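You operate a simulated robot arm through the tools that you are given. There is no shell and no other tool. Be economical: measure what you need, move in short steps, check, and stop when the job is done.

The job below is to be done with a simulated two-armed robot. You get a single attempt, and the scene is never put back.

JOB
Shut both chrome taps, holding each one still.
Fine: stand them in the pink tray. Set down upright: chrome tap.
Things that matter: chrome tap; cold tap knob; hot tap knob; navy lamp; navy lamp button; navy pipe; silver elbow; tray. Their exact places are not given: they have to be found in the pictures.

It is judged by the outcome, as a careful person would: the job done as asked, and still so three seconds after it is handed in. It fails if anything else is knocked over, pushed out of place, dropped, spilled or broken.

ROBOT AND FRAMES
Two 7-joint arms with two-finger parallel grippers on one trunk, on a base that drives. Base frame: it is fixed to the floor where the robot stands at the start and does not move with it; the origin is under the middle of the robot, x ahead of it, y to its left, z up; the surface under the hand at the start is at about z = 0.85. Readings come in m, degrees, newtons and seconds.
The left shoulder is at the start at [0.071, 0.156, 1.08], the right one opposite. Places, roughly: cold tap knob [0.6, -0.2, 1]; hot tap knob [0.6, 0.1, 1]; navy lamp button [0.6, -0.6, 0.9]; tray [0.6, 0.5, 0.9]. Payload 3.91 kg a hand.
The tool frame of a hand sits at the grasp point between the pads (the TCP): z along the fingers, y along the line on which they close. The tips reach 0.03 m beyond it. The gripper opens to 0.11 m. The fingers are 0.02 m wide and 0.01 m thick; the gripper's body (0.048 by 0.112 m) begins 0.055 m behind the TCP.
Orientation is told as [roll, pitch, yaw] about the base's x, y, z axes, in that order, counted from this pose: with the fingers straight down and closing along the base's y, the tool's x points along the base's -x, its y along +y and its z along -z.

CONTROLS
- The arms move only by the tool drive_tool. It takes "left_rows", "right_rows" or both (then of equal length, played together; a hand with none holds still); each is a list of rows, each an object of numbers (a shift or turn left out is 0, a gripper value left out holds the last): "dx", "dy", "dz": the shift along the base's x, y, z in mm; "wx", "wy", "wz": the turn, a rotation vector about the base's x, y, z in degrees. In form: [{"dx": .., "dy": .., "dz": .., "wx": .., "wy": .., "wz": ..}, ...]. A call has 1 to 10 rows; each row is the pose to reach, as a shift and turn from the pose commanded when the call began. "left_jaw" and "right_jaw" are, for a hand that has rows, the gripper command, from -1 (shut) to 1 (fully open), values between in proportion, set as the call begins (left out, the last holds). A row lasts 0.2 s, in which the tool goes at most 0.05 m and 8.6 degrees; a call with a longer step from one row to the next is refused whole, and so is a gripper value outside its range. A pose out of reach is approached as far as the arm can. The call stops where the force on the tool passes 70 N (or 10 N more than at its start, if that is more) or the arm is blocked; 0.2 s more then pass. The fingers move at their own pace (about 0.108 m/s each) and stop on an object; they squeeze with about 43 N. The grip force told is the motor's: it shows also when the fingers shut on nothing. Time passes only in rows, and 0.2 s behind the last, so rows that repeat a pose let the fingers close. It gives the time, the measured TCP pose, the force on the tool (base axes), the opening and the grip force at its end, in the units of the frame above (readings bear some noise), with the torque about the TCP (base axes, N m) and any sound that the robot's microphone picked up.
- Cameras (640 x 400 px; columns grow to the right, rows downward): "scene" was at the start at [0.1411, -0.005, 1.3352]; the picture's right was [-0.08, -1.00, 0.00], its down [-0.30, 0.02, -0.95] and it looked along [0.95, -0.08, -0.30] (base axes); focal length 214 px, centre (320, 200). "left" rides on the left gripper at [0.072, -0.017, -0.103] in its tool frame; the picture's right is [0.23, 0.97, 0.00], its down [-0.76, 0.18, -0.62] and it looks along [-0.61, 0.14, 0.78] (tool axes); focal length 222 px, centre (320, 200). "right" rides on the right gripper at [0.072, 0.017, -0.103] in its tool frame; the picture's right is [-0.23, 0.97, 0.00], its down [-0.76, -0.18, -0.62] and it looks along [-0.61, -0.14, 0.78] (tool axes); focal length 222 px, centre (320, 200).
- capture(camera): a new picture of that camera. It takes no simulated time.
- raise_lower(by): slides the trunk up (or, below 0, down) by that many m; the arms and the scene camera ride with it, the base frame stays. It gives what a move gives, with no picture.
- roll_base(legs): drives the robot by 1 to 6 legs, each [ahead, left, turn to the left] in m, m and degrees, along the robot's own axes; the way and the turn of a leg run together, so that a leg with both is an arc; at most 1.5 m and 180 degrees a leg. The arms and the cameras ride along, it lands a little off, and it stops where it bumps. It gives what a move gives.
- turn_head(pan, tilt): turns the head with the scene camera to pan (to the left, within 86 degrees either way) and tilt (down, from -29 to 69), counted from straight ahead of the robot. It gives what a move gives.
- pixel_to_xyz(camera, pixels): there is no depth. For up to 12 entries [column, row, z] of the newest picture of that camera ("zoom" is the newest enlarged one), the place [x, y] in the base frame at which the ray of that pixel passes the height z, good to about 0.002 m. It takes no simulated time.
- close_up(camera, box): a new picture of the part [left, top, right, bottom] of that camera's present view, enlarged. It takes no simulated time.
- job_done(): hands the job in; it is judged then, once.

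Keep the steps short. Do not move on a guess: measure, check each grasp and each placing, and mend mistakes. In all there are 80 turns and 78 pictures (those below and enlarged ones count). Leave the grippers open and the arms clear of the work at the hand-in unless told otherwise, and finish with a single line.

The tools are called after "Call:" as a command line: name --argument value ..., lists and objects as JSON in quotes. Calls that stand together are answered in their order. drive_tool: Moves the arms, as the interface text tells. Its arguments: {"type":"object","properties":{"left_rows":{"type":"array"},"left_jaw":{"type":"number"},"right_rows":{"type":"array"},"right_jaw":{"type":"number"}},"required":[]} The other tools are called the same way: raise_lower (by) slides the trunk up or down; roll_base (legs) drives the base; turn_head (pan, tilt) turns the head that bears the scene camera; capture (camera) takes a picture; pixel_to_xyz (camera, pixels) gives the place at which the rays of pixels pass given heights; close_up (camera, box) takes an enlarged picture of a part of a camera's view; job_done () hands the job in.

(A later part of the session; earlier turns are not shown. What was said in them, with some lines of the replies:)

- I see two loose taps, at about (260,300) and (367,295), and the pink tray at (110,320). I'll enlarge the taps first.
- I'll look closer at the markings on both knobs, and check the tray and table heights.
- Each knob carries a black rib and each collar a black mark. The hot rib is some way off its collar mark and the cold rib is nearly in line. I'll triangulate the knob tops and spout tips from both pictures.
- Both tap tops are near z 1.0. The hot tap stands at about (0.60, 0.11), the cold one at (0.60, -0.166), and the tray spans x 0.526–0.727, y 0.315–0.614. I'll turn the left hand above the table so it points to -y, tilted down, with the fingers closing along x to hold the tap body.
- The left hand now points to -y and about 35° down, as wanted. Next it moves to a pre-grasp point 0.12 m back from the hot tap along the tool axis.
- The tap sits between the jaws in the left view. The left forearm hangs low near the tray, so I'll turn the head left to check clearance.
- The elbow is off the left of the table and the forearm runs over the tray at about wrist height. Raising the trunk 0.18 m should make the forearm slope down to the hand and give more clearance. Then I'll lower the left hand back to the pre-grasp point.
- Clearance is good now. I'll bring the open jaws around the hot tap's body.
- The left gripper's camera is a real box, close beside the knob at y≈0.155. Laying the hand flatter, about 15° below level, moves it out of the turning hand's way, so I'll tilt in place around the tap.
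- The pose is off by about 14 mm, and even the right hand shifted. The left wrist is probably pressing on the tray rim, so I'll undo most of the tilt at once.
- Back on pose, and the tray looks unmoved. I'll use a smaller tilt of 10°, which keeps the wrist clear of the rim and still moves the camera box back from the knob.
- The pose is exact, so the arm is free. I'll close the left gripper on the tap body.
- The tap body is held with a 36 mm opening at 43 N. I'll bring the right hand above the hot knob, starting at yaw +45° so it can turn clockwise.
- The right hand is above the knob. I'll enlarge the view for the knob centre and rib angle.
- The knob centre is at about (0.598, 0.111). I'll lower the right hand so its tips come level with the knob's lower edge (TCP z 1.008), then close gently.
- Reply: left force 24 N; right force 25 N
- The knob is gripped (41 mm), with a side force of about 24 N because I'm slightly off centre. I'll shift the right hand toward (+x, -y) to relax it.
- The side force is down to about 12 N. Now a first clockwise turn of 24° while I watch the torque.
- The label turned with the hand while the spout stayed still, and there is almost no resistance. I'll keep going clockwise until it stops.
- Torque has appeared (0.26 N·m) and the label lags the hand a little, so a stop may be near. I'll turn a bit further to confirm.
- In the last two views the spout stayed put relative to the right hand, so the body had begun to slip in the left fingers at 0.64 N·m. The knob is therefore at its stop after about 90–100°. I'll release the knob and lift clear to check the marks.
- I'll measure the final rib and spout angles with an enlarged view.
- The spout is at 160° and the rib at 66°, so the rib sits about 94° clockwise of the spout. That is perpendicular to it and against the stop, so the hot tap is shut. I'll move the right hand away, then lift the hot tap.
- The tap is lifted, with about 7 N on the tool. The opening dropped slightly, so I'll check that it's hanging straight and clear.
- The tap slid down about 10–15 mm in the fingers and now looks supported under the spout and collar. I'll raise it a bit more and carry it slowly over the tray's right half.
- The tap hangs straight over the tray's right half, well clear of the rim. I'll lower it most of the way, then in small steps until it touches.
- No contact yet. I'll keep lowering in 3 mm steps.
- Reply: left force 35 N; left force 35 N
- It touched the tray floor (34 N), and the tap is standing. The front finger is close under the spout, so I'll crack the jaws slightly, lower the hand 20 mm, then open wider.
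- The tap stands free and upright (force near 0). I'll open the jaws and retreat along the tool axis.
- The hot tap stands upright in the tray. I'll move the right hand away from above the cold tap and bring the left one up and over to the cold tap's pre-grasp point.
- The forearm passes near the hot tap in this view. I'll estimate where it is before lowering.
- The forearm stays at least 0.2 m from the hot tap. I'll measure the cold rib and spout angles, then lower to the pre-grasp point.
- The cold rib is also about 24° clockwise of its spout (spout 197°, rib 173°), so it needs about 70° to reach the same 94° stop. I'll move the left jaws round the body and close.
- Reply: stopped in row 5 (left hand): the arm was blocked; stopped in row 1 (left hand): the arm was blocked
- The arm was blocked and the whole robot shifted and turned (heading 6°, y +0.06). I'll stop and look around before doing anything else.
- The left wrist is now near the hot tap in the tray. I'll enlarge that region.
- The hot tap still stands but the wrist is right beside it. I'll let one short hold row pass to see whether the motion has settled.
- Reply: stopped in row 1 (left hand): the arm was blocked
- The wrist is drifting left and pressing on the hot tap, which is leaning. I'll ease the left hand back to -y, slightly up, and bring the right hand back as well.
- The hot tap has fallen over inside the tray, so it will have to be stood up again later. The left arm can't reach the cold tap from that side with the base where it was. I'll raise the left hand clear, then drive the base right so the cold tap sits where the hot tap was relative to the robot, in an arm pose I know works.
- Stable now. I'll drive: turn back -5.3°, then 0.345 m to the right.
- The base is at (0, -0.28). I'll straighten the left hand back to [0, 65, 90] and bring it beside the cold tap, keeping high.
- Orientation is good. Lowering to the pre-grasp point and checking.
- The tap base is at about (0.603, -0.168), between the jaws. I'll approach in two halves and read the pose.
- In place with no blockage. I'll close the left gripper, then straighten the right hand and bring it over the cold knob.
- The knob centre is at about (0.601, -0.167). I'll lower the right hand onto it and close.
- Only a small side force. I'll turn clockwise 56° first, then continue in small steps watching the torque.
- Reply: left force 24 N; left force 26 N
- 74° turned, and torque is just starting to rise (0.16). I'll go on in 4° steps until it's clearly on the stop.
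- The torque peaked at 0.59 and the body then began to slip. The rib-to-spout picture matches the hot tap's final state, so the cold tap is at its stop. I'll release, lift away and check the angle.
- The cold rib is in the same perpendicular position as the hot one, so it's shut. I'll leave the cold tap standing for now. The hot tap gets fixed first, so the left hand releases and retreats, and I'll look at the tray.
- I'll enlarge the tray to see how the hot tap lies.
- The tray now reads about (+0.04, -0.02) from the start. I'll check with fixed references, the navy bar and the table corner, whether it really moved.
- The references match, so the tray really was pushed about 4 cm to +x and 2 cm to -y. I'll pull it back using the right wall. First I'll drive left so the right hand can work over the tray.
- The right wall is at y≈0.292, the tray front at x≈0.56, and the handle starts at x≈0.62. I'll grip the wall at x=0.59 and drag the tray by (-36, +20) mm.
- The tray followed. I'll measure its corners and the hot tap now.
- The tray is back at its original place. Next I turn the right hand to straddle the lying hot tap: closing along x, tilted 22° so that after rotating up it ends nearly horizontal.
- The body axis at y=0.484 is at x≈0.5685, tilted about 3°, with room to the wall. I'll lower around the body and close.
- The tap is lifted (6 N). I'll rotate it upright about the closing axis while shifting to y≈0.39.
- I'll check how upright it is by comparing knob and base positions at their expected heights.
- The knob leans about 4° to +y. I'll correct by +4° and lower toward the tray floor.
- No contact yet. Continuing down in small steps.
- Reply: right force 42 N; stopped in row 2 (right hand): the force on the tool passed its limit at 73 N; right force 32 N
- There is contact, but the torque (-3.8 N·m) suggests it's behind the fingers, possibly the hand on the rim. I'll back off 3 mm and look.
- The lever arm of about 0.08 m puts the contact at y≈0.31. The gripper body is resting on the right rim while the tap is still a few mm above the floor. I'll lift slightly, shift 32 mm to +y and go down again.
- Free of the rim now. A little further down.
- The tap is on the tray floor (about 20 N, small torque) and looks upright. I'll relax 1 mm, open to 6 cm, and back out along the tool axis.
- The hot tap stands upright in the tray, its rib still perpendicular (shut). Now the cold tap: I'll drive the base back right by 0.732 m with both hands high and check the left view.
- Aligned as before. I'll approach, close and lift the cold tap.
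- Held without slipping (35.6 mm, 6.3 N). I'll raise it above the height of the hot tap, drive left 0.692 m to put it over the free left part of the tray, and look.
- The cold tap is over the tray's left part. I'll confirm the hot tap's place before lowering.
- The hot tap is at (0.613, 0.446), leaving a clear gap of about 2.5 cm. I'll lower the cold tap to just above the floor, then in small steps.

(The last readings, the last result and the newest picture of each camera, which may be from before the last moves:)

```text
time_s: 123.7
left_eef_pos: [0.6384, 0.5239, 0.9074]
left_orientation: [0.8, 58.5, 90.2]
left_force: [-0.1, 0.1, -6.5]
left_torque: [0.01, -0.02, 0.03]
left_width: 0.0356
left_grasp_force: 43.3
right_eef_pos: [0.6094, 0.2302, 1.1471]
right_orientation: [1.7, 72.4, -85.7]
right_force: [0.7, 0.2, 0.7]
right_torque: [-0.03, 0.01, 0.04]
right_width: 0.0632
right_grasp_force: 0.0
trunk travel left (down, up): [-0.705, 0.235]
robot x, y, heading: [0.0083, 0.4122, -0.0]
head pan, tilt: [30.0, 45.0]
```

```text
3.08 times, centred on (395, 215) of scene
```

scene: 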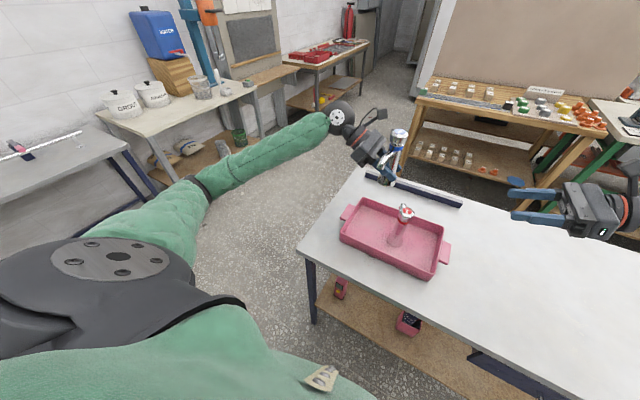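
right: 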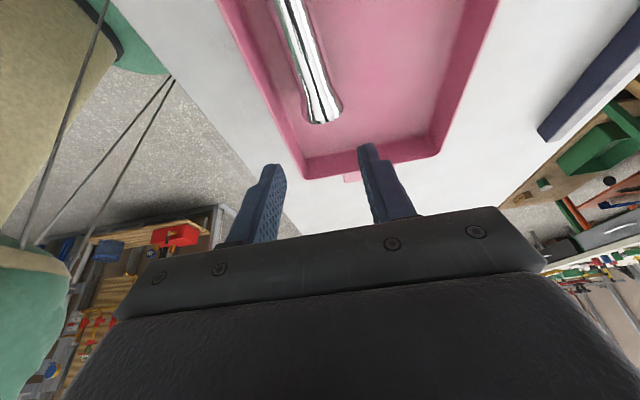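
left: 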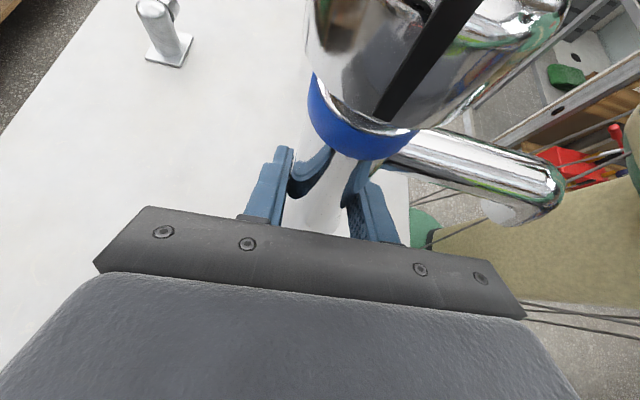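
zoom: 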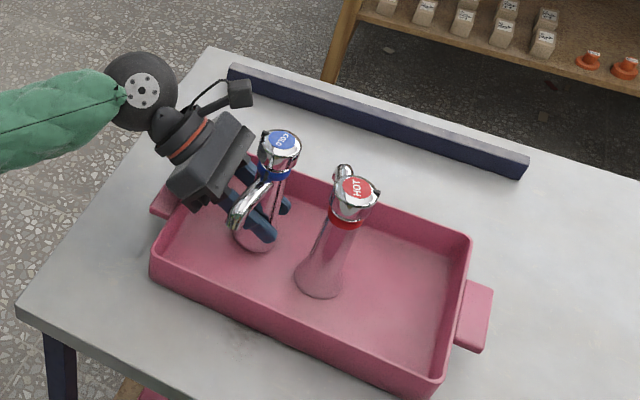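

No contact yet; a few more mm in small steps.

Call:
drive_tool --left_rows '[{"dz": -1.5}, {"dz": -3}]'

Call:
drive_tool --left_rows '[{"dz": -1}, {"dz": -2}]'

Call:
drive_tool --left_rows '[{"dz": -1}, {"dz": -1}]'

```text
time_s: 124.3
left_eef_pos: [0.6383, 0.5247, 0.9043]
left_orientation: [0.8, 58.4, 90.2]
left_force: [0.2, -0.5, -6.6]
left_torque: [0.03, -0.06, -0.02]
left_width: 0.0355
left_grasp_force: 43.0
right_eef_pos: [0.6088, 0.2305, 1.1487]
right_orientation: [1.5, 72.3, -85.8]
right_force: [-0.3, 0.7, -0.3]
right_torque: [-0.03, 0.0, 0.03]
right_width: 0.0635
right_grasp_force: 0.1
trunk travel left (down, up): [-0.705, 0.235]
robot x, y, heading: [0.0048, 0.4152, -0.0]
head pan, tilt: [30.0, 45.0]
```

```text
time_s: 124.9
left_eef_pos: [0.6374, 0.5245, 0.9024]
left_orientation: [0.8, 58.4, 90.2]
left_force: [1.3, -1.4, 0.0]
left_torque: [0.54, -0.16, -0.1]
left_width: 0.0356
left_grasp_force: 42.8
right_eef_pos: [0.6083, 0.2302, 1.1486]
right_orientation: [1.6, 72.3, -85.7]
right_force: [0.4, -2.0, -0.2]
right_torque: [-0.01, 0.0, -0.01]
right_width: 0.0634
right_grasp_force: 0.1
trunk travel left (down, up): [-0.705, 0.235]
robot x, y, heading: [0.005, 0.4119, -0.2]
head pan, tilt: [30.0, 45.0]
```

```text
time_s: 125.5
left_eef_pos: [0.6372, 0.5245, 0.9019]
left_orientation: [0.6, 58.4, 90.1]
left_force: [3.3, -2.9, 10.3]
left_torque: [1.24, -0.36, -0.23]
left_width: 0.0357
left_grasp_force: 42.6
right_eef_pos: [0.6085, 0.2297, 1.1484]
right_orientation: [1.8, 72.3, -85.7]
right_force: [0.6, 0.1, 0.3]
right_torque: [0.01, 0.01, 0.0]
right_width: 0.0633
right_grasp_force: 0.1
trunk travel left (down, up): [-0.705, 0.235]
robot x, y, heading: [0.0054, 0.4141, -0.2]
head pan, tilt: [30.0, 45.0]
```

The lever arm of about +0.07 m shows the hand just touching the left rim, with the tap about 1 mm off the floor. I'll lift 4 mm, shift 6 mm to -y and lower again.

Call:
drive_tool --left_rows '[{"dz": 4}, {"dx": 3, "dy": -6, "dz": 4}, {"dx": 3, "dy": -6, "dz": 1}, {"dx": 3, "dy": -6, "dz": 0}]'

Call:
drive_tool --left_rows '[{"dz": -1}, {"dz": -2}]'

Call:
drive_tool --left_rows '[{"dz": -1}, {"dz": -1}]'

```text
time_s: 126.5
left_eef_pos: [0.6398, 0.5179, 0.9014]
left_orientation: [0.7, 58.4, 90.3]
left_force: [-1.6, 0.2, 5.1]
left_torque: [0.1, -0.22, 0.01]
left_width: 0.0355
left_grasp_force: 43.2
right_eef_pos: [0.6096, 0.2305, 1.149]
right_orientation: [1.9, 72.3, -85.7]
right_force: [-0.3, -0.9, 0.4]
right_torque: [-0.02, 0.02, -0.04]
right_width: 0.0632
right_grasp_force: 0.0
trunk travel left (down, up): [-0.705, 0.235]
robot x, y, heading: [0.0012, 0.4152, -0.2]
head pan, tilt: [30.0, 45.0]
```

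```text
time_s: 127.1
left_eef_pos: [0.6397, 0.5181, 0.9023]
left_orientation: [0.4, 58.5, 90.1]
left_force: [-0.1, 2.9, 26.3]
left_torque: [0.43, -0.18, 0.09]
left_width: 0.0358
left_grasp_force: 43.4
right_eef_pos: [0.6081, 0.2297, 1.15]
right_orientation: [2.0, 72.2, -85.6]
right_force: [-0.4, -0.5, 0.1]
right_torque: [0.01, 0.02, 0.03]
right_width: 0.0634
right_grasp_force: 0.1
trunk travel left (down, up): [-0.705, 0.235]
robot x, y, heading: [0.0036, 0.4134, -0.3]
head pan, tilt: [30.0, 45.0]
```

```text
time_s: 127.7
left_eef_pos: [0.6402, 0.5177, 0.8992]
left_orientation: [0.4, 58.4, 90.0]
left_force: [6.4, -1.4, 34.6]
left_torque: [-0.1, -0.13, 0.28]
left_width: 0.0361
left_grasp_force: 42.5
right_eef_pos: [0.6087, 0.2296, 1.1494]
right_orientation: [2.0, 72.3, -85.5]
right_force: [-0.4, 0.4, -0.3]
right_torque: [0.03, 0.02, -0.01]
right_width: 0.0631
right_grasp_force: 0.0
trunk travel left (down, up): [-0.705, 0.235]
robot x, y, heading: [0.0074, 0.4114, -0.0]
head pan, tilt: [30.0, 45.0]
```

Firm floor contact with little torque. I'll relax, open to 6 cm and back out along the tool axis, then raise the hand.

Call:
drive_tool --left_rows '[{"dz": 2}, {"dz": 2}, {"dz": 2}]' --left_jaw 0.12

Call:
drive_tool --left_rows '[{"dy": 10, "dz": 7}, {"dy": 25, "dz": 17}, {"dy": 45, "dz": 29}, {"dy": 68, "dz": 44}, {"dy": 93, "dz": 60}, {"dy": 115, "dz": 85}, {"dy": 130, "dz": 120}, {"dy": 140, "dz": 155}, {"dy": 150, "dz": 190}, {"dy": 150, "dz": 220}]'

Call:
close_up --camera "scene" --box '[330, 150, 460, 280]'

```text
time_s: 128.5
left_eef_pos: [0.6404, 0.5187, 0.8996]
left_orientation: [1.0, 58.2, 90.4]
left_force: [-1.0, -3.6, 3.4]
left_torque: [0.2, -0.01, 0.04]
left_width: 0.0615
left_grasp_force: 0.1
right_eef_pos: [0.6087, 0.23, 1.1489]
right_orientation: [1.7, 72.3, -85.7]
right_force: [-0.5, 0.1, 0.6]
right_torque: [-0.03, -0.04, 0.01]
right_width: 0.0631
right_grasp_force: 0.0
trunk travel left (down, up): [-0.705, 0.235]
robot x, y, heading: [0.0032, 0.4097, -0.3]
head pan, tilt: [30.0, 45.0]
```

```text
time_s: 130.7
left_eef_pos: [0.6398, 0.668, 1.1191]
left_orientation: [0.9, 58.4, 90.4]
left_force: [0.2, -0.8, -0.6]
left_torque: [0.01, -0.01, -0.01]
left_width: 0.0614
left_grasp_force: 0.0
right_eef_pos: [0.6098, 0.2306, 1.1476]
right_orientation: [1.7, 72.4, -85.7]
right_force: [-0.9, -0.5, 0.1]
right_torque: [0.0, 0.01, -0.02]
right_width: 0.0634
right_grasp_force: 0.0
trunk travel left (down, up): [-0.705, 0.235]
robot x, y, heading: [0.0008, 0.4114, -0.3]
head pan, tilt: [30.0, 45.0]
```

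```text
3.08 times, centred on (395, 215) of scene
5 turns are left
```

zoom: 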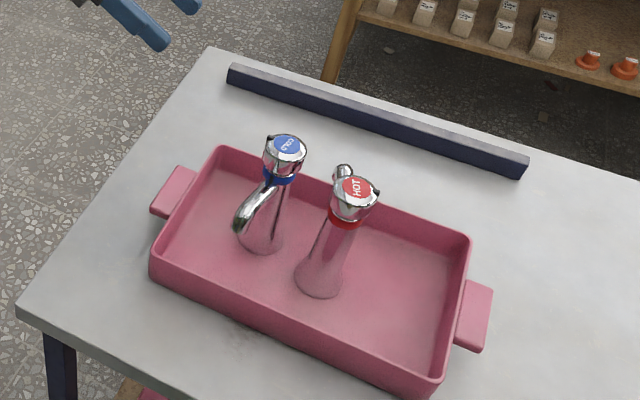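

Both taps stand upright in the tray with their ribs perpendicular to the spouts. I'll open both grippers fully and raise the arms a little further away.

Call:
drive_tool --left_rows '[{"dz": 30}, {"dz": 60}, {"dz": 60}, {"dz": 60}]' --right_rows '[{"dy": -20, "dz": 30}, {"dy": -40, "dz": 60}, {"dy": -40, "dz": 60}, {"dy": -40, "dz": 60}]' --left_jaw 1 --right_jaw 1

Call:
close_up --camera "scene" --box '[370, 180, 430, 260]'

```text
time_s: 131.7
left_eef_pos: [0.6409, 0.6687, 1.1809]
left_orientation: [0.9, 58.3, 90.4]
left_force: [0.6, -0.1, -0.9]
left_torque: [-0.01, -0.01, 0.0]
left_width: 0.1099
left_grasp_force: 0.0
right_eef_pos: [0.6081, 0.191, 1.21]
right_orientation: [1.7, 72.3, -85.8]
right_force: [0.3, 0.1, 0.7]
right_torque: [0.0, 0.0, 0.0]
right_width: 0.1102
right_grasp_force: 0.1
trunk travel left (down, up): [-0.705, 0.235]
robot x, y, heading: [0.0045, 0.4089, -0.4]
head pan, tilt: [30.0, 45.0]
```

```text
5.00 times, centred on (400, 220) of scene
4 turns are left
```

zoom: 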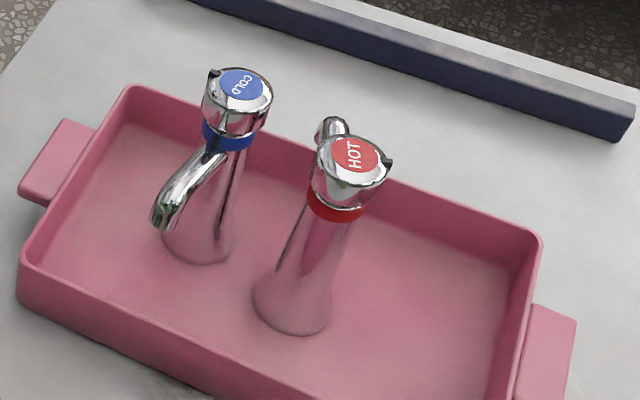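

Both taps are shut and standing upright in the tray. The grippers are open and clear, so I'm handing in.

Call:
job_done

```text
The job is handed in.
```

Both chrome taps are shut and stand upright in the pink tray, but each tap body slipped slightly in the holding fingers at the end of its turn, and the hot tap was knocked over in the tray and the tray pushed about 4 cm mid-job before I stood the tap up again and pulled the tray back.
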